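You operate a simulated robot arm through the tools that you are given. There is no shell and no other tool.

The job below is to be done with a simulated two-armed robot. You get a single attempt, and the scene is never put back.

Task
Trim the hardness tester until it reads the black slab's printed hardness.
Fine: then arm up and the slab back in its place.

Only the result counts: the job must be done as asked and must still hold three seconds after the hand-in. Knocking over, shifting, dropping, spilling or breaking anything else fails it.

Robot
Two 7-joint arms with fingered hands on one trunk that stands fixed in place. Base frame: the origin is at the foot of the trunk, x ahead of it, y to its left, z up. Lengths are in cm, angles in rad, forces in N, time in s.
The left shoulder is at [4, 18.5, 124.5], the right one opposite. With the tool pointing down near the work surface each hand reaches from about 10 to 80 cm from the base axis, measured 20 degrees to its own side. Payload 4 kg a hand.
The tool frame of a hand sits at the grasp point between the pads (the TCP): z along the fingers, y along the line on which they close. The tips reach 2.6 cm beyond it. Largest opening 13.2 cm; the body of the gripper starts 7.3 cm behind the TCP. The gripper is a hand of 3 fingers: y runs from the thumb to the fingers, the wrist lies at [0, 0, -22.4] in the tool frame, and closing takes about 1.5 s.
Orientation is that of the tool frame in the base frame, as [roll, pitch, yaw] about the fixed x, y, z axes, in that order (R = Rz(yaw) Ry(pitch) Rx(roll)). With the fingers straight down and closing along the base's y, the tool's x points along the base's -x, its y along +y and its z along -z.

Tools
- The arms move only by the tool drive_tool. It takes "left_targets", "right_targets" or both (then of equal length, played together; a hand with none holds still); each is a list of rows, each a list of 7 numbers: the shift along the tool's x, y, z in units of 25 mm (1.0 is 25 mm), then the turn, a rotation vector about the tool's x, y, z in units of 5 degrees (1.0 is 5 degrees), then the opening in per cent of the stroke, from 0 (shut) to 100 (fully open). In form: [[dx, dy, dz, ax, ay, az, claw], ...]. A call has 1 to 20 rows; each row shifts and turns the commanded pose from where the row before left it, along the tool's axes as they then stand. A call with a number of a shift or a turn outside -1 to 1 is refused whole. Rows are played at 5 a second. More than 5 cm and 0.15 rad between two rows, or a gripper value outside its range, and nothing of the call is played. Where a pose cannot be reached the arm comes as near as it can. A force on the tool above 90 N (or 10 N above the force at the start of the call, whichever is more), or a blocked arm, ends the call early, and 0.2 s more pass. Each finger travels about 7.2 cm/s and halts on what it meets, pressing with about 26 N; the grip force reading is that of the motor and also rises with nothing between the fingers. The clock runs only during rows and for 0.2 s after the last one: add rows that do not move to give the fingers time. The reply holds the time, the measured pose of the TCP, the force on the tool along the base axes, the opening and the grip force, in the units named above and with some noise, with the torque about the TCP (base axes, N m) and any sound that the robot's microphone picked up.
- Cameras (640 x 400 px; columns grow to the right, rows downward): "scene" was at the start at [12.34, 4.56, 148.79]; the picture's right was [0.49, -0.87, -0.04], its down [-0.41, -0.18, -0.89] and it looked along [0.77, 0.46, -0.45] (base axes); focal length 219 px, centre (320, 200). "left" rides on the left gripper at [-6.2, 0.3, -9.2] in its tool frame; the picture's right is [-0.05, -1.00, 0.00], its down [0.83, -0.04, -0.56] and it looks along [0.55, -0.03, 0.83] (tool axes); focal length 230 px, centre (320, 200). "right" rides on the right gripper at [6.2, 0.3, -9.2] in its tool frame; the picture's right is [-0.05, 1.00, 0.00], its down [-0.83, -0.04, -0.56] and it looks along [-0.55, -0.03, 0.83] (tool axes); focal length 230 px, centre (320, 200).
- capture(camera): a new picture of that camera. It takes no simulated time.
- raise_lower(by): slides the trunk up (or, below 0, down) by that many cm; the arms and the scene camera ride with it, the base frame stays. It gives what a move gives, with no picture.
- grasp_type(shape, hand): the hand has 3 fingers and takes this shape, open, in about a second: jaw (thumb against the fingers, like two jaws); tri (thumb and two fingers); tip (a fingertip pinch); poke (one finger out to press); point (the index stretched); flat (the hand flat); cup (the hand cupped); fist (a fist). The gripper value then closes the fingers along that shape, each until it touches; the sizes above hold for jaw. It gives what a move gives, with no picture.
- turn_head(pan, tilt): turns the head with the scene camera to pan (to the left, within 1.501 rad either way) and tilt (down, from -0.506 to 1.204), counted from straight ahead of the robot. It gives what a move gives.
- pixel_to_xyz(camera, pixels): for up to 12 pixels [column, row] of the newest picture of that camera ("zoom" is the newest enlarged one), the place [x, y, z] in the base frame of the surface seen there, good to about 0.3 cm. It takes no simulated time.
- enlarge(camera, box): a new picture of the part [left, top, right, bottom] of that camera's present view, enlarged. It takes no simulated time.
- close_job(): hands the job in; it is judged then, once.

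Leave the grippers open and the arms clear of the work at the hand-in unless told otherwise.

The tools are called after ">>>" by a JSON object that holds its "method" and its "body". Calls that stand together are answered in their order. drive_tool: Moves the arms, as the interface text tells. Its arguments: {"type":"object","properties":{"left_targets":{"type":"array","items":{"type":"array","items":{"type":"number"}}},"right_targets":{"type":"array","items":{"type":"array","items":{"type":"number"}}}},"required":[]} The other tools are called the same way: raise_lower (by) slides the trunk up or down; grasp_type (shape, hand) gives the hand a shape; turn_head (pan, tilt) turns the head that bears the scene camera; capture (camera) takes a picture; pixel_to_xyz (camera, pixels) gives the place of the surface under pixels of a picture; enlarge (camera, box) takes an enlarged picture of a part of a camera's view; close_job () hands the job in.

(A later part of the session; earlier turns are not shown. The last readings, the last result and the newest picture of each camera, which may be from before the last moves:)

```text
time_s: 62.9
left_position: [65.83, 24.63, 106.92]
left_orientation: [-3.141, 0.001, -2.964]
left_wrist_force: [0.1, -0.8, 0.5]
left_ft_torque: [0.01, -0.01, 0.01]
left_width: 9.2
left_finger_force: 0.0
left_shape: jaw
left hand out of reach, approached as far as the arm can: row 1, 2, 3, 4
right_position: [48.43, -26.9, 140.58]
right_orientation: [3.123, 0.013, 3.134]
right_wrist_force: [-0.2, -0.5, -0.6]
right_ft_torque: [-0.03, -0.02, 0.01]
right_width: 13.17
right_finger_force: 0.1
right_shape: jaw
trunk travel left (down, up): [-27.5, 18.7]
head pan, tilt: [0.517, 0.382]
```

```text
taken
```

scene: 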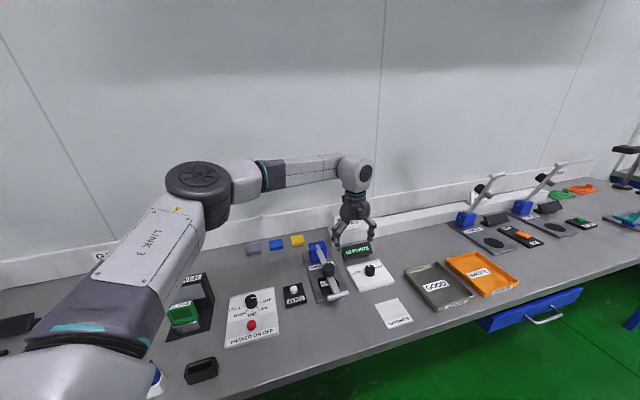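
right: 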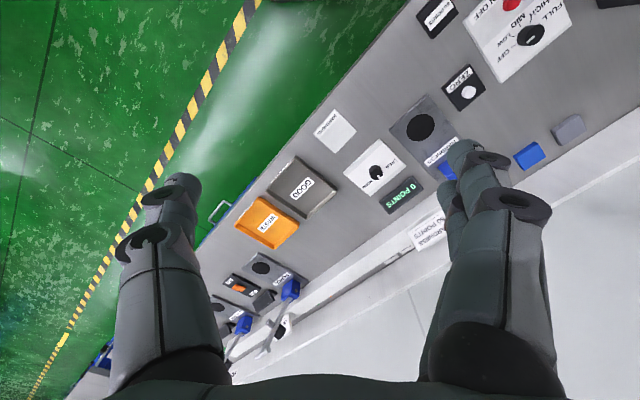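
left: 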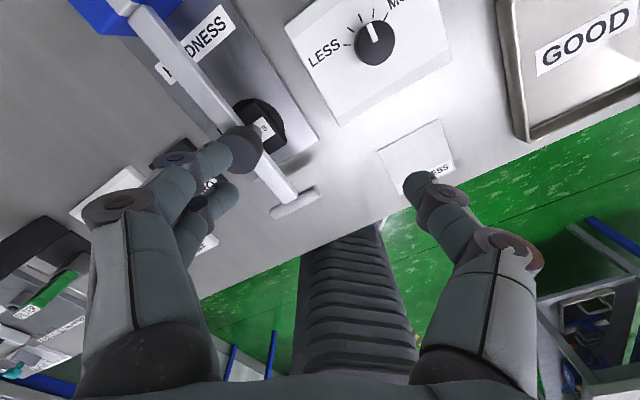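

It's stuck at this height: the wrist is above shoulder level. I'll narrow the fingers to 50%, descend about 8 cm, and try again lower, where the arm should reach farther.

>>> {"method": "drive_tool", "body": {"left_targets": [[0, 0, 0, 0, 0, 0, 50], [0, 0, 0, 0, 0, 0, 50], [0, 0, 0.8, 0, 0, 0, 50], [0, 0, 0.8, 0, 0, 0, 50], [0, 0, 0.8, 0, 0, 0, 50], [0, 0, 0.8, 0, 0, 0, 50], [-0.5, -0.35, 0, 0, 0, 0, 50], [-0.5, -0.35, 0, 0, 0, 0, 50], [-0.5, -0.35, 0, 0, 0, 0, 50], [0, 0, 0, 0, 0, 0, 50]]}}

>>> {"method": "capture", "body": {"camera": "scene"}}

```text
time_s: 65.0
left_position: [64.81, 25.38, 99.98]
left_orientation: [3.141, 0.001, -2.963]
left_wrist_force: [-0.3, -0.2, 0.0]
left_ft_torque: [0.04, 0.01, -0.02]
left_width: 6.66
left_finger_force: 0.1
left_shape: jaw
left hand out of reach, approached as far as the arm can: row 4, 5, 6, 7, 8, 9
right_position: [48.38, -26.87, 140.69]
right_orientation: [3.124, 0.015, 3.135]
right_wrist_force: [0.1, 0.4, 0.3]
right_ft_torque: [-0.02, 0.01, -0.02]
right_width: 13.21
right_finger_force: 0.0
right_shape: jaw
trunk travel left (down, up): [-27.5, 18.7]
head pan, tilt: [0.517, 0.382]
```

```text
taken
```

scene: 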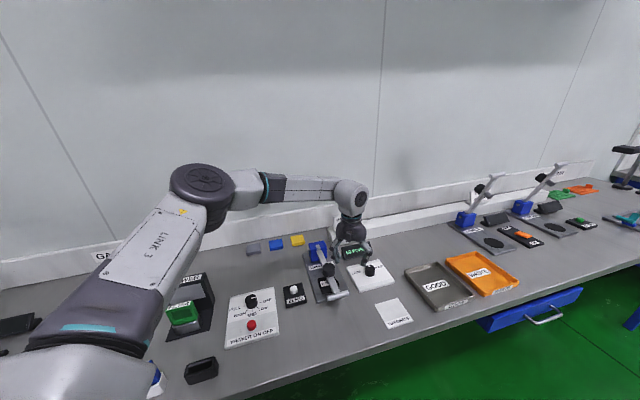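

It's still limited, probably by a joint limit in this elbow posture. I'll measure the elbow position to understand the posture.

>>> {"method": "pixel_to_xyz", "body": {"camera": "scene", "pixels": [[203, 180], [245, 185], [300, 185], [350, 195], [150, 245], [90, 310], [60, 370], [20, 340]]}}

```text
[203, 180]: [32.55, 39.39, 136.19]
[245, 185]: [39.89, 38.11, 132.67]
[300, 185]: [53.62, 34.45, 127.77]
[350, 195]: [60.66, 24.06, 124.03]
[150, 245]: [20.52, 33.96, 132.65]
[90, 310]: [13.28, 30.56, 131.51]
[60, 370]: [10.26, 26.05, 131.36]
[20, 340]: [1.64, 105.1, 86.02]
```

The elbow isn't straight, so a shoulder joint limit seems to bind when the wrist is below shoulder level. I'll raise the hand and lower the trunk so the wrist works higher relative to the shoulder, then try again.

>>> {"method": "drive_tool", "body": {"left_targets": [[0, 0, -0.8, 0, 0, 0, 50], [0, 0, -0.8, 0, 0, 0, 50], [0, 0, -0.8, 0, 0, 0, 50], [0, 0, -0.8, 0, 0, 0, 50], [0, 0, -0.8, 0, 0, 0, 50], [0, 0, -0.8, 0, 0, 0, 50], [0, 0, -0.8, 0, 0, 0, 50], [0, 0, -0.8, 0, 0, 0, 50], [0, 0, 0, 0, 0, 0, 50]]}}

>>> {"method": "raise_lower", "body": {"by": -15}}

>>> {"method": "capture", "body": {"camera": "scene"}}

```text
time_s: 67.0
left_position: [64.85, 25.39, 116.02]
left_orientation: [3.141, 0.001, -2.963]
left_wrist_force: [-0.5, -0.1, -0.1]
left_ft_torque: [0.0, -0.02, 0.03]
left_width: 6.65
left_finger_force: 0.1
left_shape: jaw
right_position: [48.41, -26.87, 140.66]
right_orientation: [3.123, 0.014, 3.134]
right_wrist_force: [-0.7, 0.6, -0.2]
right_ft_torque: [0.01, 0.05, 0.03]
right_width: 13.2
right_finger_force: 0.0
right_shape: jaw
trunk travel left (down, up): [-27.5, 18.7]
head pan, tilt: [0.517, 0.382]
```

```text
time_s: 68.8
left_position: [64.67, 25.38, 100.99]
left_orientation: [3.141, 0.001, -2.964]
left_wrist_force: [0.4, 0.2, 0.0]
left_ft_torque: [0.03, 0.01, -0.01]
left_width: 6.64
left_finger_force: 0.1
left_shape: jaw
right_position: [48.22, -26.8, 125.77]
right_orientation: [3.125, 0.015, 3.134]
right_wrist_force: [0.1, 0.1, 0.1]
right_ft_torque: [0.0, -0.03, -0.01]
right_width: 13.2
right_finger_force: 0.1
right_shape: jaw
trunk travel left (down, up): [-12.5, 33.7]
head pan, tilt: [0.517, 0.382]
```

```text
taken
```

scene: 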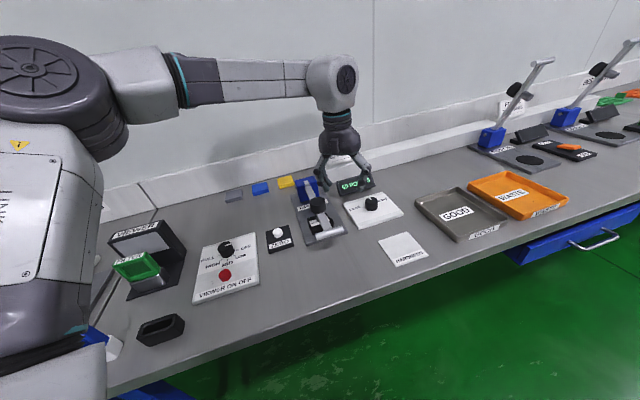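

Now the wrist is above the shoulder. I'll try moving out over the knob again.

>>> {"method": "drive_tool", "body": {"left_targets": [[-0.6, -0.47, 0, 0, 0, 0, 50], [-0.6, -0.47, 0, 0, 0, 0, 50], [-0.6, -0.47, 0, 0, 0, 0, 50], [-0.6, -0.47, 0, 0, 0, 0, 50], [-0.64, -0.47, 0, 0, 0, 0, 50], [0, 0, 0, 0, 0, 0, 50]]}}

>>> {"method": "capture", "body": {"camera": "left"}}

```text
time_s: 70.2
left_position: [70.53, 22.49, 100.85]
left_orientation: [-3.139, 0.0, -2.965]
left_wrist_force: [-0.6, 0.4, 0.1]
left_ft_torque: [0.01, -0.01, 0.02]
left_width: 6.67
left_finger_force: 0.1
left_shape: jaw
left hand out of reach, approached as far as the arm can: row 4, 5
right_position: [48.41, -26.87, 125.56]
right_orientation: [3.124, 0.012, 3.134]
right_wrist_force: [0.6, 0.2, -0.2]
right_ft_torque: [-0.01, -0.01, 0.0]
right_width: 13.2
right_finger_force: 0.1
right_shape: jaw
trunk travel left (down, up): [-12.5, 33.7]
head pan, tilt: [0.517, 0.382]
```

```text
taken
```

left: 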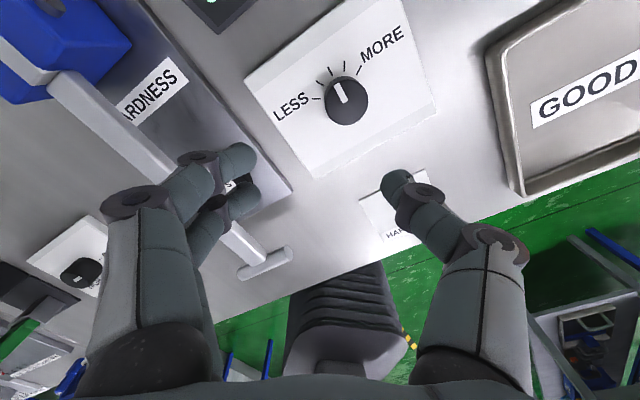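

Better: (70.5, 22.5). A little more trunk lowering plus a 15° outward tilt should do it. Before lowering I'll check the clearance between the upper arm or elbow and the things on the bench at left.

>>> {"method": "pixel_to_xyz", "body": {"camera": "scene", "pixels": [[135, 230], [150, 225], [175, 260], [160, 322], [100, 290], [60, 290], [95, 345], [100, 150], [60, 70], [120, 260], [90, 330], [40, 385]]}}

>>> {"method": "capture", "body": {"camera": "scene"}}

```text
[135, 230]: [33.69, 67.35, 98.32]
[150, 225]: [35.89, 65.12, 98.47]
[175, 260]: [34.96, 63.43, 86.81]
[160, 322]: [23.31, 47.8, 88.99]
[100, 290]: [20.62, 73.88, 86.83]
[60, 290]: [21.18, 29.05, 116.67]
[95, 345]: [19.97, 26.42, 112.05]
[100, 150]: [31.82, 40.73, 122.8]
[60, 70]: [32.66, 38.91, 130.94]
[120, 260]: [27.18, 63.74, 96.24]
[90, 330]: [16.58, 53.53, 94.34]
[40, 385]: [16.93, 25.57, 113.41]
```

```text
taken
```

scene: 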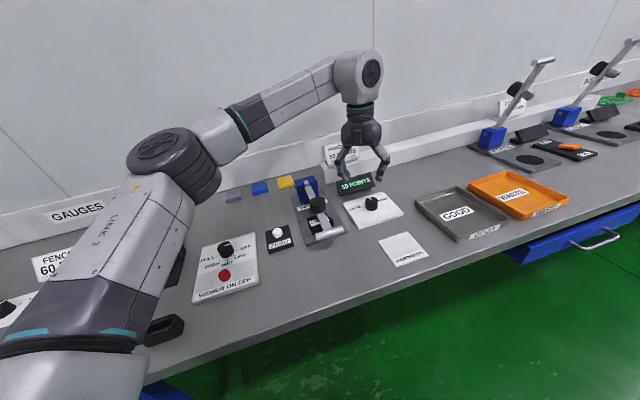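

>>> {"method": "pixel_to_xyz", "body": {"camera": "scene", "pixels": [[160, 150], [190, 185], [175, 215], [130, 290], [110, 320], [60, 340], [225, 140], [160, 325]]}}

```text
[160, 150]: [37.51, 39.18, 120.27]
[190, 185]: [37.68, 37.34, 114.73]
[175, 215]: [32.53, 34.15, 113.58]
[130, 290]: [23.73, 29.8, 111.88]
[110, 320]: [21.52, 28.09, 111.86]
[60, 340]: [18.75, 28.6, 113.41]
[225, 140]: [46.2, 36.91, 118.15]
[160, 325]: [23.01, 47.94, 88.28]
```

The elbow has enough clearance (about 10 cm or more above the bench items below it). I'll raise the hand 8.5 cm, lower the trunk 8.5 cm, and then tilt the hand outward 15°.

>>> {"method": "drive_tool", "body": {"left_targets": [[0, 0, -0.85, 0, 0, 0, 50], [0, 0, -0.85, 0, 0, 0, 50], [0, 0, -0.85, 0, 0, 0, 50], [0, 0, -0.85, 0, 0, 0, 50], [0, 0, 0, 0, 0, 0, 50]]}}

>>> {"method": "raise_lower", "body": {"by": -8.5}}

>>> {"method": "drive_tool", "body": {"left_targets": [[0, 0, 0, 0, -1, 0, 50], [0, 0, 0, 0, -1, 0, 50], [0, 0, 0, 0, -1, 0, 50], [0, 0, 0, 0, 0, 0, 50]]}}

>>> {"method": "capture", "body": {"camera": "scene"}}

```text
time_s: 71.4
left_position: [70.33, 25.26, 106.97]
left_orientation: [-3.14, -0.002, -2.963]
left_wrist_force: [0.2, 0.0, -0.2]
left_ft_torque: [0.01, -0.02, 0.02]
left_width: 6.66
left_finger_force: 0.0
left_shape: jaw
left hand out of reach, approached as far as the arm can: row 1, 2, 3, 4
right_position: [48.41, -26.91, 125.75]
right_orientation: [3.123, 0.012, 3.135]
right_wrist_force: [0.4, 0.6, 0.3]
right_ft_torque: [0.02, -0.02, -0.02]
right_width: 13.2
right_finger_force: 0.1
right_shape: jaw
trunk travel left (down, up): [-12.5, 33.7]
head pan, tilt: [0.517, 0.382]
```

```text
time_s: 72.6
left_position: [70.12, 25.18, 98.65]
left_orientation: [-3.14, 0.004, -2.965]
left_wrist_force: [-0.2, 0.1, 0.6]
left_ft_torque: [0.0, -0.02, 0.08]
left_width: 6.68
left_finger_force: 0.1
left_shape: jaw
right_position: [55.19, -26.73, 108.64]
right_orientation: [3.123, -0.136, 3.136]
right_wrist_force: [0.1, -0.4, 0.3]
right_ft_torque: [0.02, -0.05, 0.01]
right_width: 13.18
right_finger_force: 0.0
right_shape: jaw
trunk travel left (down, up): [-4.0, 42.2]
head pan, tilt: [0.517, 0.382]
```

```text
time_s: 73.6
left_position: [70.27, 25.23, 98.34]
left_orientation: [-3.141, 0.264, -2.964]
left_wrist_force: [-0.5, -0.6, -1.2]
left_ft_torque: [0.04, -0.02, -0.01]
left_width: 6.67
left_finger_force: 0.0
left_shape: jaw
right_position: [55.4, -26.76, 108.57]
right_orientation: [3.122, -0.138, 3.133]
right_wrist_force: [0.6, -0.6, -0.2]
right_ft_torque: [0.0, -0.01, -0.04]
right_width: 13.22
right_finger_force: 0.0
right_shape: jaw
trunk travel left (down, up): [-4.0, 42.2]
head pan, tilt: [0.517, 0.382]
```

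```text
taken
```

scene: 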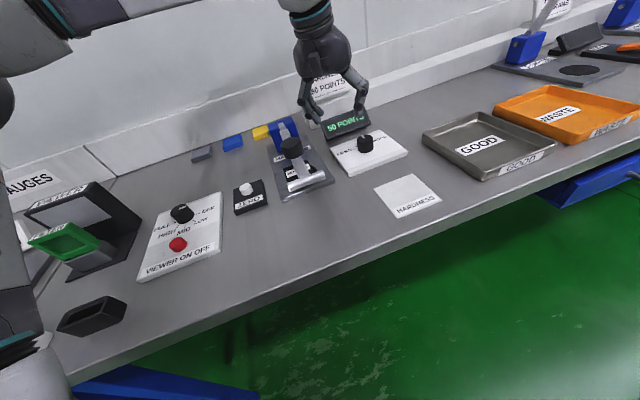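

The right hand shifted oddly during the lowering: its position changed by more than the trunk travel. I'll look right to see whether the right arm is touching something.

>>> {"method": "turn_head", "body": {"pan": -0.5, "tilt": 0.7}}

>>> {"method": "capture", "body": {"camera": "scene"}}

>>> {"method": "capture", "body": {"camera": "right"}}

```text
time_s: 74.9
left_position: [70.31, 25.24, 98.37]
left_orientation: [-3.139, 0.261, -2.964]
left_wrist_force: [1.0, 0.5, -0.2]
left_ft_torque: [0.0, -0.01, -0.01]
left_width: 6.68
left_finger_force: 0.0
left_shape: jaw
right_position: [55.43, -26.84, 108.54]
right_orientation: [3.122, -0.137, 3.135]
right_wrist_force: [-0.4, -0.4, -0.6]
right_ft_torque: [0.02, 0.01, 0.03]
right_width: 13.19
right_finger_force: 0.1
right_shape: jaw
trunk travel left (down, up): [-4.0, 42.2]
head pan, tilt: [-0.499, 0.7]
```

```text
taken
```

scene: 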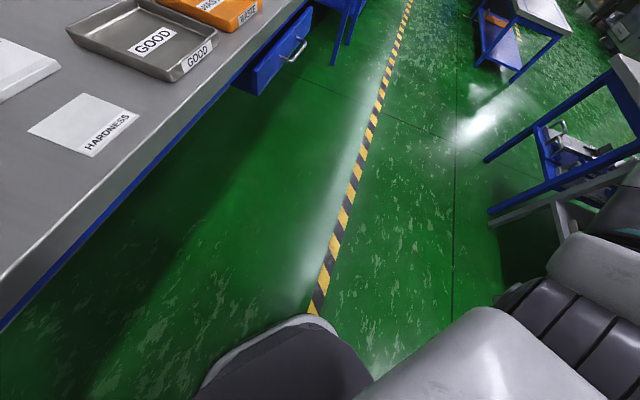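

```text
taken
```

right: 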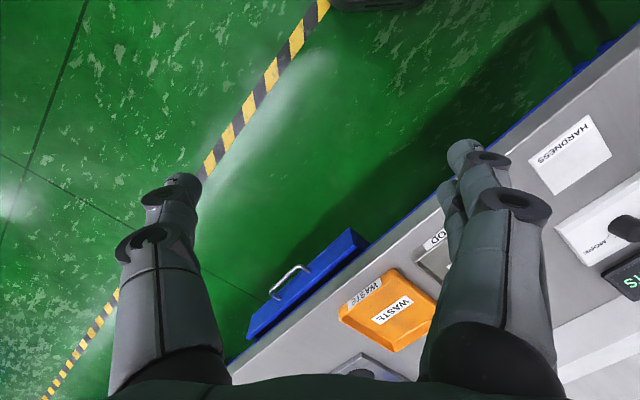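

>>> {"method": "turn_head", "body": {"pan": -1.2, "tilt": 0.7}}

>>> {"method": "capture", "body": {"camera": "scene"}}

```text
time_s: 76.0
left_position: [70.2, 25.28, 98.39]
left_orientation: [3.141, 0.263, -2.963]
left_wrist_force: [0.5, 0.5, 0.3]
left_ft_torque: [0.0, -0.04, 0.02]
left_width: 6.66
left_finger_force: 0.0
left_shape: jaw
right_position: [55.48, -26.81, 108.58]
right_orientation: [3.122, -0.138, 3.135]
right_wrist_force: [0.5, 0.6, -0.3]
right_ft_torque: [0.03, 0.01, -0.02]
right_width: 13.18
right_finger_force: 0.1
right_shape: jaw
trunk travel left (down, up): [-4.0, 42.2]
head pan, tilt: [-1.201, 0.7]
```

```text
taken
```

scene: 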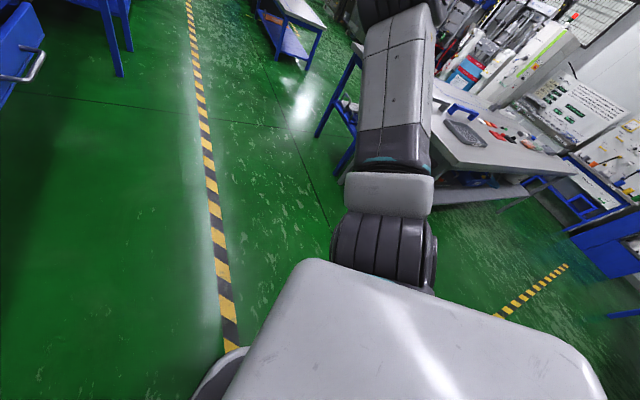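

The right elbow seems to have met something below it, maybe the robot's own base. I'll raise the right hand 10 cm to relieve it and see how it responds.

>>> {"method": "drive_tool", "body": {"right_targets": [[0, 0, -0.8, 0, 0, 0, 100], [0, 0, -0.8, 0, 0, 0, 100], [0, 0, -0.8, 0, 0, 0, 100], [0, 0, -0.8, 0, 0, 0, 100], [0, 0, -0.8, 0, 0, 0, 100], [0, 0, 0, 0, 0, 0, 100]]}}

>>> {"method": "turn_head", "body": {"pan": -1.3, "tilt": 1.15}}

>>> {"method": "capture", "body": {"camera": "scene"}}

```text
time_s: 77.4
left_position: [70.35, 25.25, 98.47]
left_orientation: [-3.141, 0.262, -2.965]
left_wrist_force: [0.1, 0.0, 0.6]
left_ft_torque: [0.01, 0.0, -0.05]
left_width: 6.66
left_finger_force: 0.0
left_shape: jaw
right_position: [59.08, -23.54, 111.51]
right_orientation: [3.12, -0.136, 3.136]
right_wrist_force: [-0.3, 0.0, -0.3]
right_ft_torque: [0.0, 0.03, 0.01]
right_width: 13.19
right_finger_force: 0.0
right_shape: jaw
right hand out of reach, approached as far as the arm can: row 1, 2, 3, 4, 5
trunk travel left (down, up): [-4.0, 42.2]
head pan, tilt: [-1.201, 0.7]
```

```text
time_s: 78.3
left_position: [70.24, 25.18, 98.28]
left_orientation: [-3.14, 0.262, -2.964]
left_wrist_force: [-0.6, -0.5, 0.5]
left_ft_torque: [-0.02, 0.0, 0.02]
left_width: 6.64
left_finger_force: 0.0
left_shape: jaw
right_position: [58.91, -23.62, 111.37]
right_orientation: [3.121, -0.137, 3.135]
right_wrist_force: [0.6, 0.4, 0.3]
right_ft_torque: [-0.02, 0.0, 0.01]
right_width: 13.19
right_finger_force: 0.2
right_shape: jaw
trunk travel left (down, up): [-4.0, 42.2]
head pan, tilt: [-1.3, 1.15]
```

```text
taken
```

scene: 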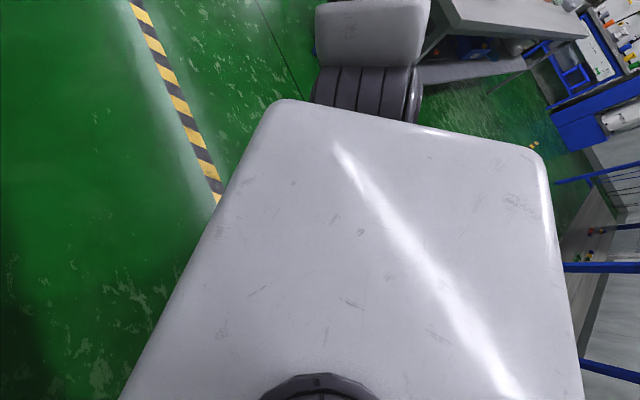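

>>> {"method": "pixel_to_xyz", "body": {"camera": "scene", "pixels": [[370, 40], [370, 90], [470, 15], [480, 75], [450, 60], [425, 60], [320, 110], [400, 200]]}}

>>> {"method": "turn_head", "body": {"pan": -1.5, "tilt": 0.6}}

>>> {"method": "capture", "body": {"camera": "scene"}}

```text
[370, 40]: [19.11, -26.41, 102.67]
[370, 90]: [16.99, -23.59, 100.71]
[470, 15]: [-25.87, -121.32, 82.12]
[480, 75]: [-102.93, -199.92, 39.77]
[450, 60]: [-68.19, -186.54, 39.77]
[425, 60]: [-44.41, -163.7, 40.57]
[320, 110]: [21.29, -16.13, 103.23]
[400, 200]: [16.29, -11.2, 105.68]
```

```text
time_s: 79.2
left_position: [70.34, 25.17, 98.43]
left_orientation: [3.141, 0.261, -2.965]
left_wrist_force: [-0.2, -0.7, -0.6]
left_ft_torque: [0.0, 0.01, 0.02]
left_width: 6.66
left_finger_force: 0.1
left_shape: jaw
right_position: [58.91, -23.59, 111.46]
right_orientation: [3.12, -0.136, 3.134]
right_wrist_force: [-0.7, -0.1, 0.2]
right_ft_torque: [0.03, 0.01, -0.02]
right_width: 13.17
right_finger_force: 0.1
right_shape: jaw
trunk travel left (down, up): [-4.0, 42.2]
head pan, tilt: [-1.499, 0.6]
```

```text
taken
```

scene: 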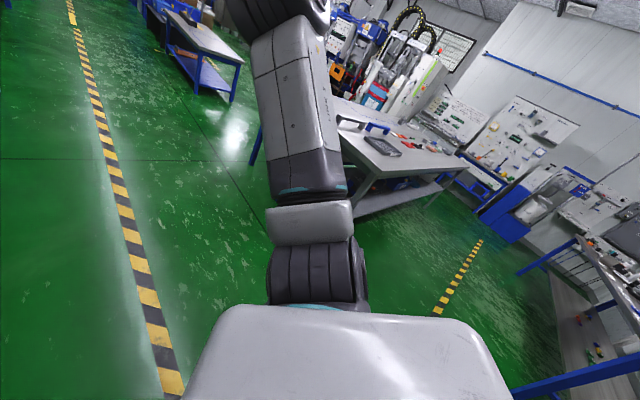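

Nothing external is near the right arm, and its hand is clear of the bench. I'll turn the head back to the tester and move the left hand over the knob.

>>> {"method": "turn_head", "body": {"pan": 0.45, "tilt": 0.4}}

>>> {"method": "drive_tool", "body": {"left_targets": [[-0.211, -0.628, 0.057, 0, 0, 0, 50], [-0.211, -0.628, 0.057, 0, 0, 0, 50], [-0.211, -0.628, 0.057, 0, 0, 0, 50], [0, 0, 0, 0, 0, 0, 50]]}}

>>> {"method": "capture", "body": {"camera": "left"}}

>>> {"method": "capture", "body": {"camera": "scene"}}

```text
time_s: 81.1
left_position: [70.37, 25.29, 98.32]
left_orientation: [-3.14, 0.263, -2.962]
left_wrist_force: [-1.0, -0.6, 0.3]
left_ft_torque: [0.01, 0.04, 0.0]
left_width: 6.64
left_finger_force: 0.1
left_shape: jaw
right_position: [59.08, -23.65, 111.53]
right_orientation: [3.121, -0.137, 3.134]
right_wrist_force: [-0.2, -0.6, 0.0]
right_ft_torque: [-0.01, -0.03, 0.05]
right_width: 13.16
right_finger_force: 0.1
right_shape: jaw
trunk travel left (down, up): [-4.0, 42.2]
head pan, tilt: [0.45, 0.4]
```

```text
time_s: 82.1
left_position: [72.79, 20.88, 98.41]
left_orientation: [-3.141, 0.262, -2.961]
left_wrist_force: [0.7, 0.7, -0.3]
left_ft_torque: [0.02, 0.02, -0.01]
left_width: 6.65
left_finger_force: 0.1
left_shape: jaw
right_position: [58.91, -23.61, 111.61]
right_orientation: [3.121, -0.132, 3.134]
right_wrist_force: [-0.1, 0.1, -0.2]
right_ft_torque: [0.02, -0.02, -0.02]
right_width: 13.2
right_finger_force: 0.0
right_shape: jaw
trunk travel left (down, up): [-4.0, 42.2]
head pan, tilt: [0.45, 0.4]
```

```text
taken
```

left: 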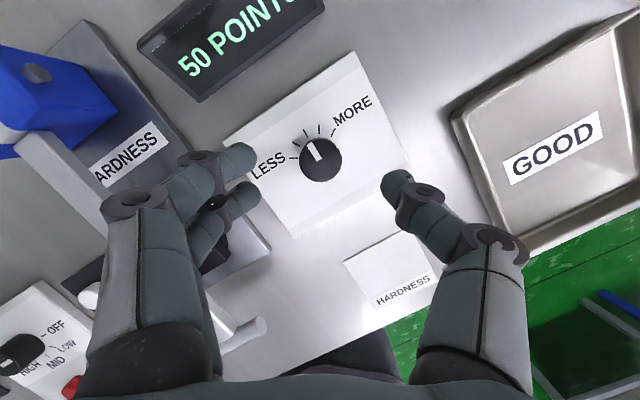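

```text
taken
```

scene: 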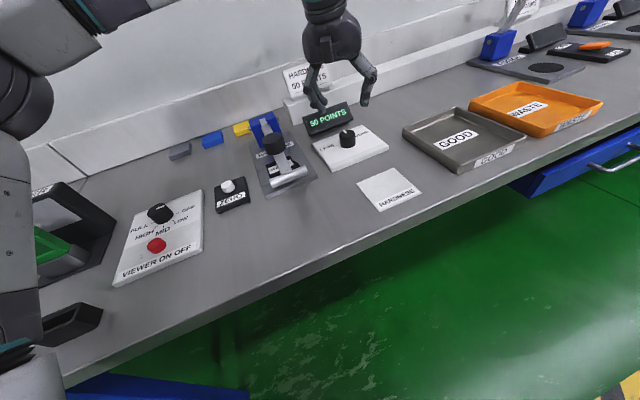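

The hand is over the knob, which appears at (320,158) between the fingers, and the display is also visible. I'll lower 6.4 cm.

>>> {"method": "drive_tool", "body": {"left_targets": [[0.1326, 0, 0.4946, 0, 0, 0, 50], [0.1326, 0, 0.4946, 0, 0, 0, 50], [0.1326, 0, 0.4946, 0, 0, 0, 50], [0.1326, 0, 0.4946, 0, 0, 0, 50], [0.1326, 0, 0.4946, 0, 0, 0, 50], [0, 0, 0, 0, 0, 0, 50]]}}

>>> {"method": "capture", "body": {"camera": "left"}}

>>> {"method": "enlarge", "body": {"camera": "scene", "box": [280, 70, 420, 200]}}

```text
time_s: 83.5
left_position: [72.75, 21.04, 92.04]
left_orientation: [-3.141, 0.262, -2.965]
left_wrist_force: [0.3, -0.2, -0.3]
left_ft_torque: [-0.02, -0.01, 0.02]
left_width: 6.67
left_finger_force: 0.0
left_shape: jaw
right_position: [59.04, -23.63, 111.54]
right_orientation: [3.119, -0.136, 3.134]
right_wrist_force: [-0.3, 0.5, 0.2]
right_ft_torque: [0.0, 0.0, 0.0]
right_width: 13.19
right_finger_force: 0.0
right_shape: jaw
trunk travel left (down, up): [-4.0, 42.2]
head pan, tilt: [0.45, 0.4]
```

```text
taken
```

left: 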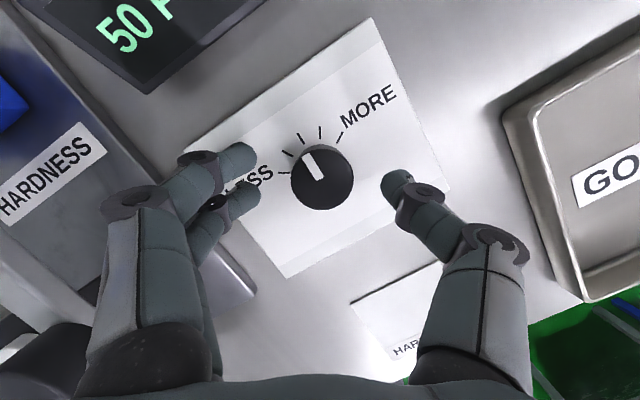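

```text
3.08 times, centred on (350, 135) of scene
```

zoom: 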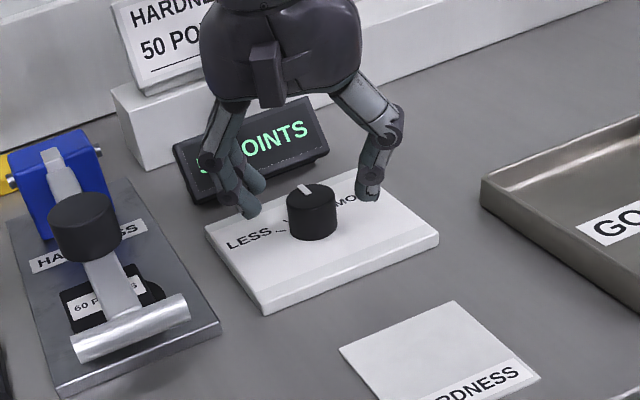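

Well centred. I'll lower 1.2 cm more and close gently on the knob.

>>> {"method": "drive_tool", "body": {"left_targets": [[0.06, 0, 0.232, 0, 0, 0, 50], [0.06, 0, 0.232, 0, 0, 0, 50], [0, 0, 0, 0, 0, 0, 35], [0, 0, 0, 0, 0, 0, 30], [0, 0, 0, 0, 0, 0, 25], [0, 0, 0, 0, 0, 0, 20], [0, 0, 0, 0, 0, 0, 12], [0, 0, 0, 0, 0, 0, 5], [0, 0, 0, 0, 0, 0, 0], [0, 0, 0, 0, 0, 0, 0]]}}

>>> {"method": "capture", "body": {"camera": "left"}}

>>> {"method": "enlarge", "body": {"camera": "scene", "box": [280, 70, 420, 200]}}

```text
time_s: 85.7
left_position: [72.77, 20.86, 90.88]
left_orientation: [-3.141, 0.262, -2.963]
left_wrist_force: [-0.3, -2.0, -2.0]
left_ft_torque: [0.02, 0.05, -0.02]
left_width: 2.67
left_finger_force: 26.5
left_shape: jaw
right_position: [59.08, -23.62, 111.42]
right_orientation: [3.121, -0.136, 3.135]
right_wrist_force: [-0.3, -0.7, 0.0]
right_ft_torque: [-0.03, 0.0, 0.02]
right_width: 13.2
right_finger_force: 0.1
right_shape: jaw
trunk travel left (down, up): [-4.0, 42.2]
head pan, tilt: [0.45, 0.4]
```

```text
taken
```

left: 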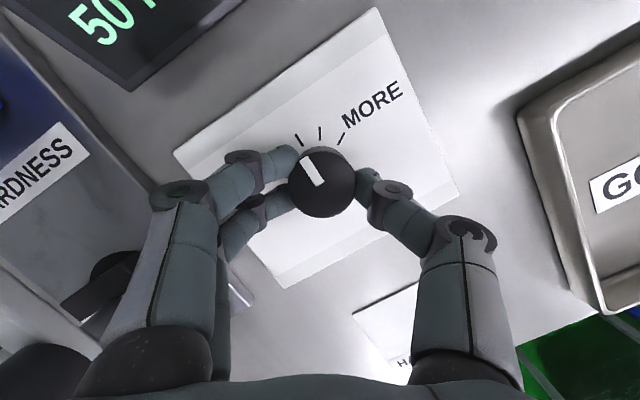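

```text
3.08 times, centred on (350, 135) of scene
```

zoom: 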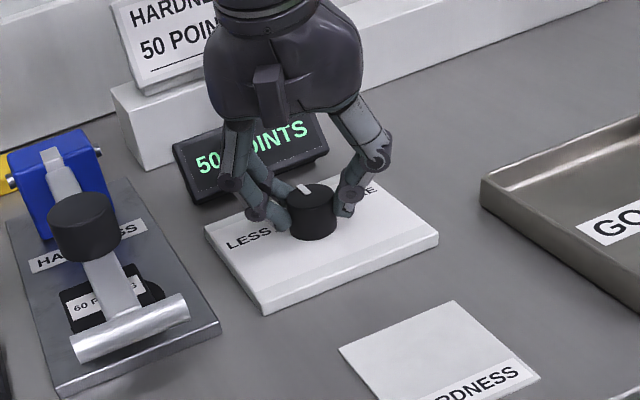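

The knob is gripped (2.67 cm). I'll turn it 10° clockwise about the vertical and read the display.

>>> {"method": "drive_tool", "body": {"left_targets": [[0, 0, 0, 0.13, 0, 0.483, 0], [0, 0, 0, 0.13, 0, 0.483, 0], [0, 0, 0, 0.13, 0, 0.483, 0], [0, 0, 0, 0.13, 0, 0.483, 0], [0, 0, 0, 0, 0, 0, 0]]}}

>>> {"method": "capture", "body": {"camera": "left"}}

>>> {"method": "enlarge", "body": {"camera": "scene", "box": [280, 70, 420, 200]}}

```text
time_s: 86.9
left_position: [72.68, 20.9, 90.9]
left_orientation: [3.142, 0.26, -3.138]
left_wrist_force: [-2.8, 0.8, -1.8]
left_ft_torque: [0.01, 0.03, 0.01]
left_width: 2.65
left_finger_force: 26.0
left_shape: jaw
right_position: [59.03, -23.47, 111.62]
right_orientation: [3.119, -0.136, 3.134]
right_wrist_force: [0.1, -0.9, 0.0]
right_ft_torque: [0.02, 0.01, -0.01]
right_width: 13.18
right_finger_force: 0.1
right_shape: jaw
trunk travel left (down, up): [-4.0, 42.2]
head pan, tilt: [0.45, 0.4]
```

```text
taken
```

left: 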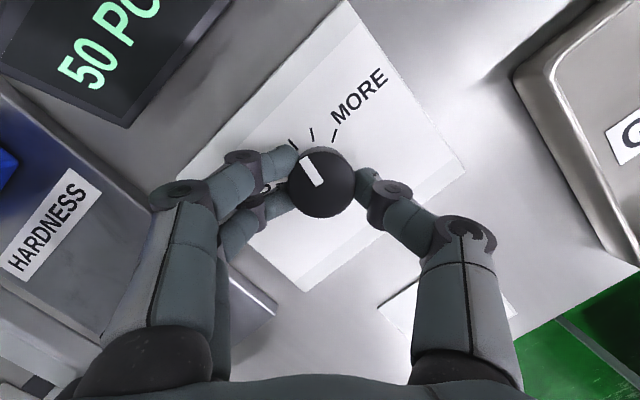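

```text
3.08 times, centred on (350, 135) of scene
```

zoom: 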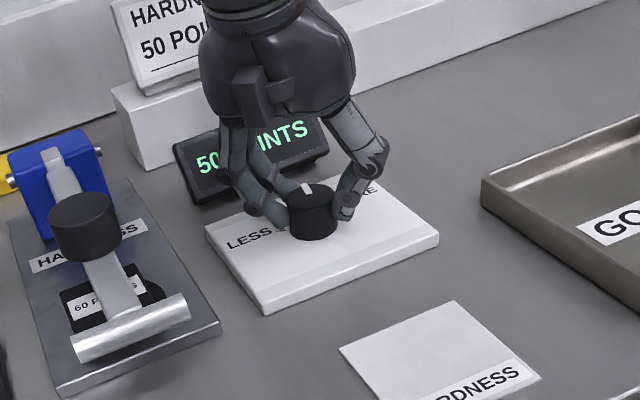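

The knob turns with the hand, but the display still says 50, so it likely works in steps per tick. I'll turn 10° more.

>>> {"method": "drive_tool", "body": {"left_targets": [[0, 0, 0, 0.13, 0, 0.483, 0], [0, 0, 0, 0.13, 0, 0.483, 0], [0, 0, 0, 0.13, 0, 0.483, 0], [0, 0, 0, 0.13, 0, 0.483, 0], [0, 0, 0, 0, 0, 0, 0]]}}

>>> {"method": "capture", "body": {"camera": "left"}}

>>> {"method": "enlarge", "body": {"camera": "scene", "box": [280, 70, 420, 200]}}

```text
time_s: 88.1
left_position: [72.86, 21.02, 90.84]
left_orientation: [3.141, 0.261, 2.969]
left_wrist_force: [-1.0, 3.7, -1.5]
left_ft_torque: [0.07, 0.07, 0.01]
left_width: 2.62
left_finger_force: 25.9
left_shape: jaw
right_position: [58.99, -23.53, 111.37]
right_orientation: [3.121, -0.137, 3.136]
right_wrist_force: [0.7, 0.3, -0.1]
right_ft_torque: [-0.02, 0.02, 0.0]
right_width: 13.17
right_finger_force: 0.1
right_shape: jaw
trunk travel left (down, up): [-4.0, 42.2]
head pan, tilt: [0.45, 0.4]
```

```text
taken
```

left: 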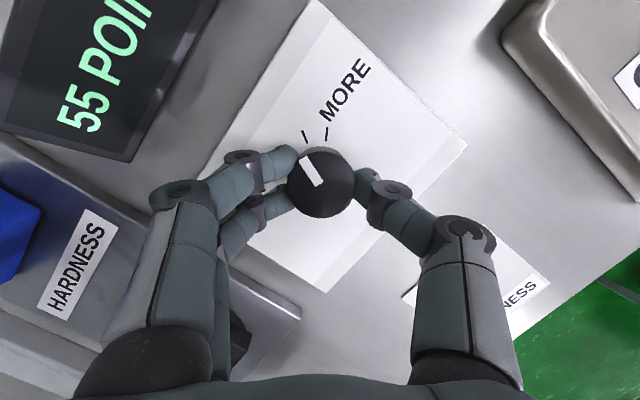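

```text
3.08 times, centred on (350, 135) of scene
```

zoom: 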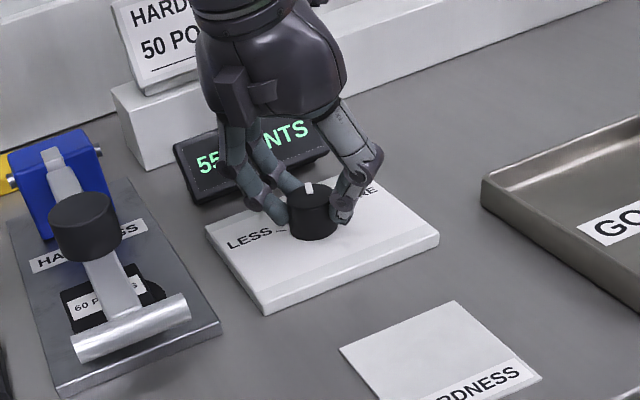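

It now reads 55, so each tick is 5 points. I'll continue clockwise 20° more in two checks.

>>> {"method": "drive_tool", "body": {"left_targets": [[0, 0, 0, 0.13, 0, 0.483, 0], [0, 0, 0, 0.13, 0, 0.483, 0], [0, 0, 0, 0.13, 0, 0.483, 0], [0, 0, 0, 0.13, 0, 0.483, 0], [0, 0, 0, 0.13, 0, 0.483, 0], [0, 0, 0, 0.13, 0, 0.483, 0], [0, 0, 0, 0, 0, 0, 0]]}}

>>> {"method": "capture", "body": {"camera": "left"}}

>>> {"method": "enlarge", "body": {"camera": "scene", "box": [280, 70, 420, 200]}}

```text
time_s: 89.7
left_position: [72.83, 21.02, 90.7]
left_orientation: [3.141, 0.261, 2.709]
left_wrist_force: [1.4, 7.2, -0.1]
left_ft_torque: [0.22, -0.03, 0.06]
left_width: 2.58
left_finger_force: 26.0
left_shape: jaw
right_position: [58.96, -23.39, 111.51]
right_orientation: [3.124, -0.135, 3.136]
right_wrist_force: [-0.3, 0.6, 0.2]
right_ft_torque: [0.03, -0.01, -0.02]
right_width: 13.2
right_finger_force: 0.1
right_shape: jaw
trunk travel left (down, up): [-4.0, 42.2]
head pan, tilt: [0.45, 0.4]
```

```text
taken
```

left: 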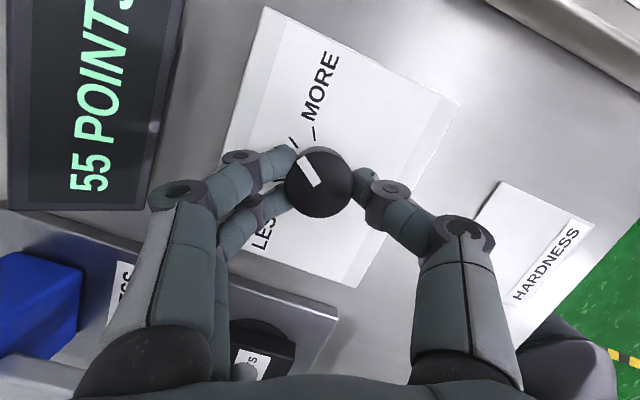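

```text
3.08 times, centred on (350, 135) of scene
```

zoom: 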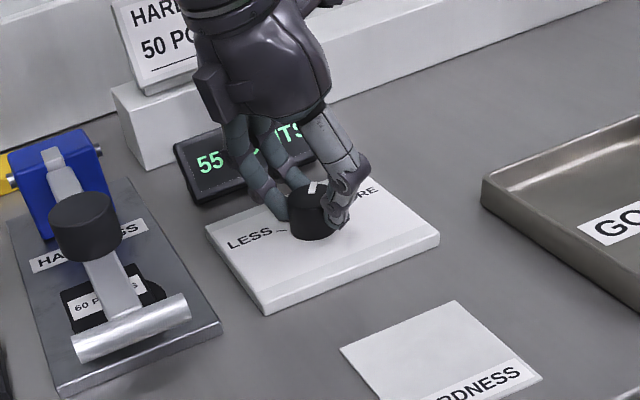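

Still 55, and the pointer is on the fourth tick. The MORE tick is about 27° further. I'll turn 27° more, with a slight position compensation to stay centred on the knob.

>>> {"method": "drive_tool", "body": {"left_targets": [[0.005, 0.028, 0, 0.155, 0, 0.58, 0], [0.005, 0.028, 0, 0.155, 0, 0.58, 0], [0.005, 0.028, 0, 0.155, 0, 0.58, 0], [0.005, 0.028, 0, 0.155, 0, 0.58, 0], [0.005, 0.028, 0, 0.155, 0, 0.58, 0], [0.005, 0.028, 0, 0.155, 0, 0.58, 0], [0, 0, 0, 0, 0, 0, 0]]}}

>>> {"method": "capture", "body": {"camera": "left"}}

>>> {"method": "enlarge", "body": {"camera": "scene", "box": [280, 70, 420, 200]}}

```text
time_s: 91.3
left_position: [73.04, 21.13, 90.69]
left_orientation: [3.141, 0.263, 2.393]
left_wrist_force: [-2.2, -3.3, -1.4]
left_ft_torque: [0.04, 0.05, -0.01]
left_width: 2.59
left_finger_force: 26.0
left_shape: jaw
right_position: [58.93, -23.62, 111.45]
right_orientation: [3.122, -0.137, 3.134]
right_wrist_force: [0.1, -0.4, 0.1]
right_ft_torque: [0.02, -0.01, 0.0]
right_width: 13.2
right_finger_force: 0.2
right_shape: jaw
trunk travel left (down, up): [-4.0, 42.2]
head pan, tilt: [0.45, 0.4]
```

```text
taken
```

left: 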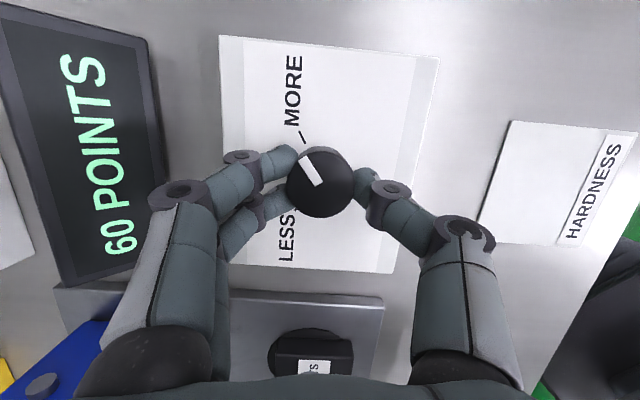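

```text
3.08 times, centred on (350, 135) of scene
```

zoom: 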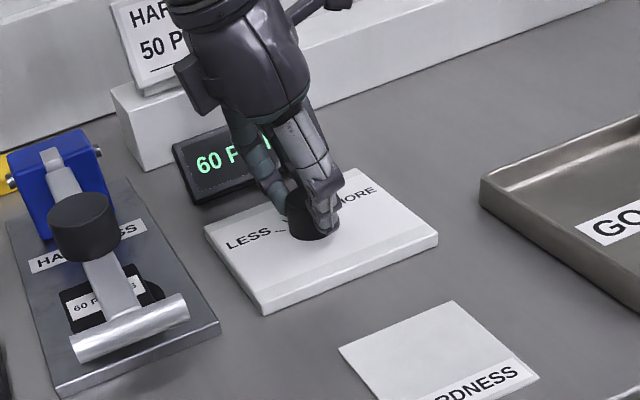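

It reads 60 POINTS. The pointer is a few degrees short of the MORE tick, so I'll turn 7° more to sit safely on it.

>>> {"method": "drive_tool", "body": {"left_targets": [[0, 0.02, 0, 0.121, 0, 0.451, 0], [0, 0.02, 0, 0.121, 0, 0.451, 0], [0, 0.02, 0, 0.121, 0, 0.451, 0], [0, 0, 0, 0, 0, 0, 0]]}}

>>> {"method": "capture", "body": {"camera": "left"}}

```text
time_s: 92.3
left_position: [73.06, 21.2, 90.71]
left_orientation: [3.141, 0.261, 2.271]
left_wrist_force: [-3.1, -6.6, -2.5]
left_ft_torque: [-0.07, 0.12, -0.03]
left_width: 2.6
left_finger_force: 26.2
left_shape: jaw
right_position: [58.96, -23.68, 111.33]
right_orientation: [3.119, -0.134, 3.135]
right_wrist_force: [0.5, 0.8, 0.0]
right_ft_torque: [-0.02, -0.02, -0.01]
right_width: 13.19
right_finger_force: 0.1
right_shape: jaw
trunk travel left (down, up): [-4.0, 42.2]
head pan, tilt: [0.45, 0.4]
```

```text
taken
```

left: 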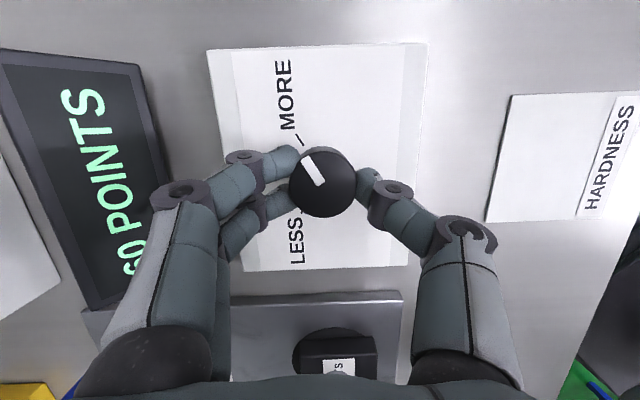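

I'll release the knob and raise the hand straight up 8 cm.

>>> {"method": "drive_tool", "body": {"left_targets": [[0, 0, 0, 0, 0, 0, 25], [0, 0, 0, 0, 0, 0, 35], [0, 0, 0, 0, 0, 0, 50], [0, 0, 0, 0, 0, 0, 50], [-0.1, 0, -0.386, 0, 0, 0, 50], [-0.2, 0, -0.773, 0, 0, 0, 50], [-0.2, 0, -0.773, 0, 0, 0, 50], [-0.2, 0, -0.773, 0, 0, 0, 50], [-0.1, 0, -0.386, 0, 0, 0, 50], [0, 0, 0, 0, 0, 0, 50]]}}

>>> {"method": "capture", "body": {"camera": "left"}}

>>> {"method": "capture", "body": {"camera": "scene"}}

```text
time_s: 94.5
left_position: [72.98, 21.56, 98.84]
left_orientation: [-3.141, 0.263, 2.273]
left_wrist_force: [-0.7, 0.1, 0.3]
left_ft_torque: [0.0, 0.0, 0.02]
left_width: 6.52
left_finger_force: 0.1
left_shape: jaw
right_position: [58.88, -23.63, 111.46]
right_orientation: [3.12, -0.136, 3.135]
right_wrist_force: [0.1, 0.4, 0.6]
right_ft_torque: [0.0, 0.02, 0.01]
right_width: 13.22
right_finger_force: 0.1
right_shape: jaw
trunk travel left (down, up): [-4.0, 42.2]
head pan, tilt: [0.45, 0.4]
```

```text
taken
```

left: 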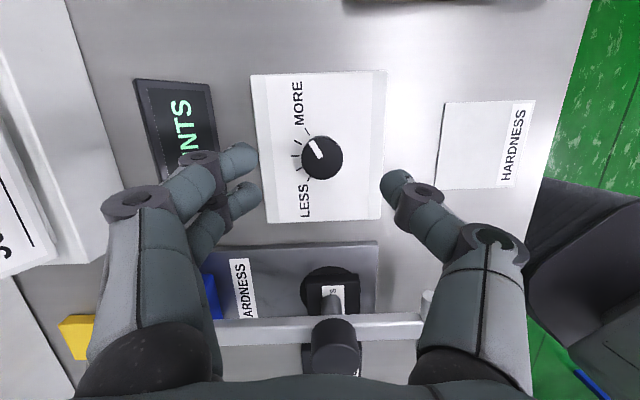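

```text
taken
```

scene: 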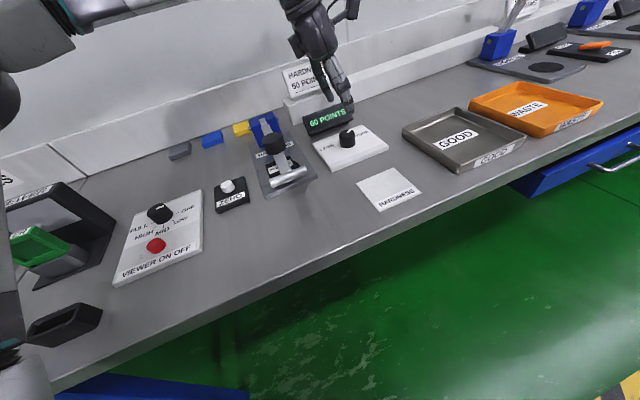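

The display holds at 60 POINTS with the hand off. Next is lifting the tester arm: I'll raise the trunk 18.5 cm, bring the hand back toward the robot, and turn the wrist so it closes along the T-bar.

>>> {"method": "raise_lower", "body": {"by": 18.5}}

>>> {"method": "drive_tool", "body": {"left_targets": [[0.4, -0.5, -0.1, 0, 0, 0, 50], [0.712, -0.872, -0.191, 0, 0, 0, 50], [0.712, -0.872, -0.191, 0, 0, 0, 50], [0.712, -0.872, -0.191, 0, 0, 0, 50], [0.712, -0.872, -0.191, 0, 0, 0, 50], [0.712, -0.872, -0.191, 0, 0, 0, 50], [0.712, -0.872, -0.191, 0, 0, 0, 50], [0, 0, 0, 0, 0, 0, 50]]}}

>>> {"method": "capture", "body": {"camera": "scene"}}

```text
time_s: 96.6
left_position: [69.13, 21.41, 125.33]
left_orientation: [3.054, 0.328, 2.246]
left_wrist_force: [0.5, -0.4, -0.5]
left_ft_torque: [0.01, -0.01, -0.04]
left_width: 6.52
left_finger_force: 0.0
left_shape: jaw
right_position: [58.95, -23.63, 129.89]
right_orientation: [3.122, -0.138, 3.136]
right_wrist_force: [0.3, -0.1, -0.7]
right_ft_torque: [-0.01, 0.01, 0.03]
right_width: 13.17
right_finger_force: 0.0
right_shape: jaw
trunk travel left (down, up): [-22.5, 23.7]
head pan, tilt: [0.45, 0.4]
```

```text
time_s: 98.4
left_position: [50.6, 21.52, 123.2]
left_orientation: [3.054, 0.33, 2.247]
left_wrist_force: [-0.5, 0.2, 0.0]
left_ft_torque: [-0.02, 0.02, 0.0]
left_width: 6.55
left_finger_force: 0.1
left_shape: jaw
right_position: [59.05, -23.47, 130.03]
right_orientation: [3.123, -0.14, 3.135]
right_wrist_force: [0.0, -0.4, 0.5]
right_ft_torque: [0.0, 0.0, 0.0]
right_width: 13.18
right_finger_force: 0.2
right_shape: jaw
trunk travel left (down, up): [-22.5, 23.7]
head pan, tilt: [0.45, 0.4]
```

```text
taken
```

scene: 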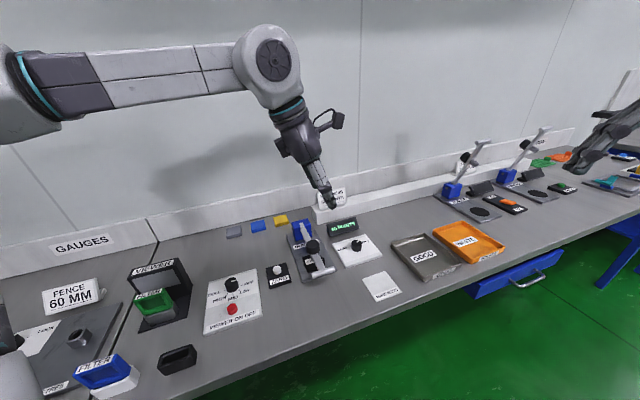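

The reading still shows on the display. I'll correct the hand's small roll and pitch error, then turn the wrist 96° about the vertical so it closes along the T-bar again.

>>> {"method": "drive_tool", "body": {"left_targets": [[0, 0, 0, 0.5, 0.39, 0, 60], [0, 0, 0, 0.5, 0.39, 0, 80]]}}

>>> {"method": "drive_tool", "body": {"left_targets": [[0, 0, 0, -0.249, 0, -0.93, 80], [0, 0, 0, -0.249, 0, -0.93, 80], [0, 0, 0, -0.249, 0, -0.93, 80], [0, 0, 0, -0.249, 0, -0.93, 80], [0, 0, 0, -0.249, 0, -0.93, 80], [0, 0, 0, -0.249, 0, -0.93, 80], [0, 0, 0, -0.249, 0, -0.93, 80], [0, 0, 0, -0.249, 0, -0.93, 80], [0, 0, 0, -0.249, 0, -0.93, 80], [0, 0, 0, -0.249, 0, -0.93, 80], [0, 0, 0, -0.249, 0, -0.93, 80], [0, 0, 0, -0.249, 0, -0.93, 80], [0, 0, 0, -0.249, 0, -0.93, 80], [0, 0, 0, -0.249, 0, -0.93, 80], [0, 0, 0, -0.249, 0, -0.93, 80], [0, 0, 0, -0.249, 0, -0.93, 80], [0, 0, 0, -0.249, 0, -0.93, 80], [0, 0, 0, -0.249, 0, -0.93, 80], [0, 0, 0, -0.249, 0, -0.93, 80], [0, 0, 0, -0.249, 0, -0.93, 80]]}}

>>> {"method": "enlarge", "body": {"camera": "scene", "box": [260, 190, 400, 300]}}

```text
time_s: 99.0
left_position: [50.76, 21.56, 123.21]
left_orientation: [-3.14, 0.263, 2.247]
left_wrist_force: [0.2, -0.9, 0.0]
left_ft_torque: [-0.03, 0.0, 0.01]
left_width: 10.55
left_finger_force: 0.0
left_shape: jaw
right_position: [58.99, -23.56, 129.81]
right_orientation: [3.123, -0.138, 3.134]
right_wrist_force: [-0.1, 0.3, 0.4]
right_ft_torque: [0.0, 0.04, 0.02]
right_width: 13.19
right_finger_force: 0.0
right_shape: jaw
trunk travel left (down, up): [-22.5, 23.7]
head pan, tilt: [0.45, 0.4]
```

```text
time_s: 103.2
left_position: [50.66, 21.35, 123.24]
left_orientation: [3.141, 0.26, -2.352]
left_wrist_force: [0.3, -0.2, 0.9]
left_ft_torque: [-0.01, -0.03, -0.01]
left_width: 10.53
left_finger_force: 0.2
left_shape: jaw
right_position: [58.99, -23.59, 129.98]
right_orientation: [3.124, -0.138, 3.135]
right_wrist_force: [0.1, -0.2, 0.1]
right_ft_torque: [0.01, -0.02, 0.0]
right_width: 13.23
right_finger_force: 0.1
right_shape: jaw
trunk travel left (down, up): [-22.5, 23.7]
head pan, tilt: [0.45, 0.4]
```

```text
3.64 times, centred on (330, 245) of scene
```

zoom: 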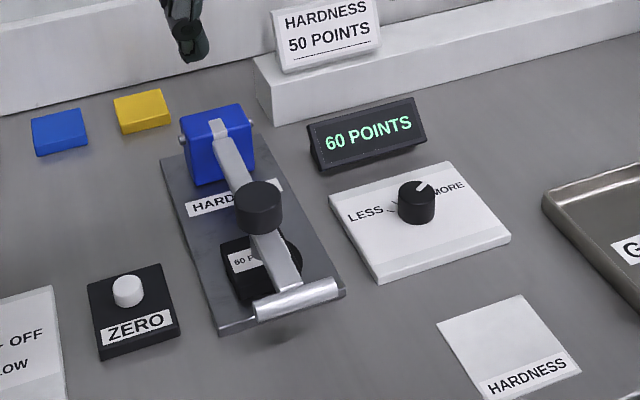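

It reads 60 POINTS steadily. I'll measure the lowered T-bar.

>>> {"method": "pixel_to_xyz", "body": {"camera": "zoom", "pixels": [[260, 310], [336, 288], [298, 300], [297, 290], [299, 310], [283, 265], [250, 220], [263, 255]]}}

```text
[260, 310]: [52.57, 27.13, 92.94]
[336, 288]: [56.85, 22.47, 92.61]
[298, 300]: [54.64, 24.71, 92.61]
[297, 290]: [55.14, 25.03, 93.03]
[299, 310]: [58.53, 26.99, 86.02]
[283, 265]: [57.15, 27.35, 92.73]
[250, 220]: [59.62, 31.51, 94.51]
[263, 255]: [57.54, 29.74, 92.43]
```

The T-bar's axis is at u≈56.6, v≈21.15 (17.95 to 24.35), z≈92.3. I'll bring the open hand down above it, fingers off both ends, stopping at z≈103.

>>> {"method": "drive_tool", "body": {"left_targets": [[0.009, -0.019, 0.927, 0, 0, 0, 80], [0.009, -0.019, 0.927, 0, 0, 0, 80], [0.009, -0.019, 0.927, 0, 0, 0, 80], [0.009, -0.019, 0.927, 0, 0, 0, 80], [0.009, -0.019, 0.927, 0, 0, 0, 80], [0.009, -0.019, 0.927, 0, 0, 0, 80], [0.009, -0.019, 0.927, 0, 0, 0, 80], [0.009, -0.019, 0.927, 0, 0, 0, 80], [0.009, -0.019, 0.927, 0, 0, 0, 80], [0, 0, 0, 0, 0, 0, 80]]}}

>>> {"method": "capture", "body": {"camera": "left"}}

```text
time_s: 105.4
left_position: [54.63, 24.78, 103.08]
left_orientation: [3.14, 0.261, -2.354]
left_wrist_force: [0.3, -0.5, -0.6]
left_ft_torque: [0.02, 0.03, 0.0]
left_width: 10.56
left_finger_force: 0.1
left_shape: jaw
right_position: [58.87, -23.58, 130.07]
right_orientation: [3.122, -0.137, 3.134]
right_wrist_force: [0.1, 0.3, -0.2]
right_ft_torque: [0.05, -0.04, 0.0]
right_width: 13.17
right_finger_force: 0.0
right_shape: jaw
trunk travel left (down, up): [-22.5, 23.7]
head pan, tilt: [0.45, 0.4]
```

```text
taken
```

left: 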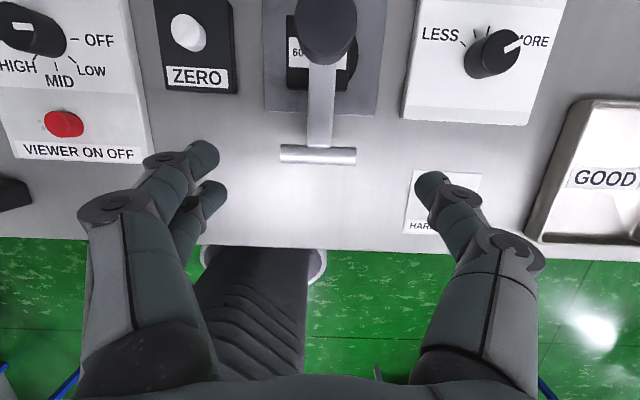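

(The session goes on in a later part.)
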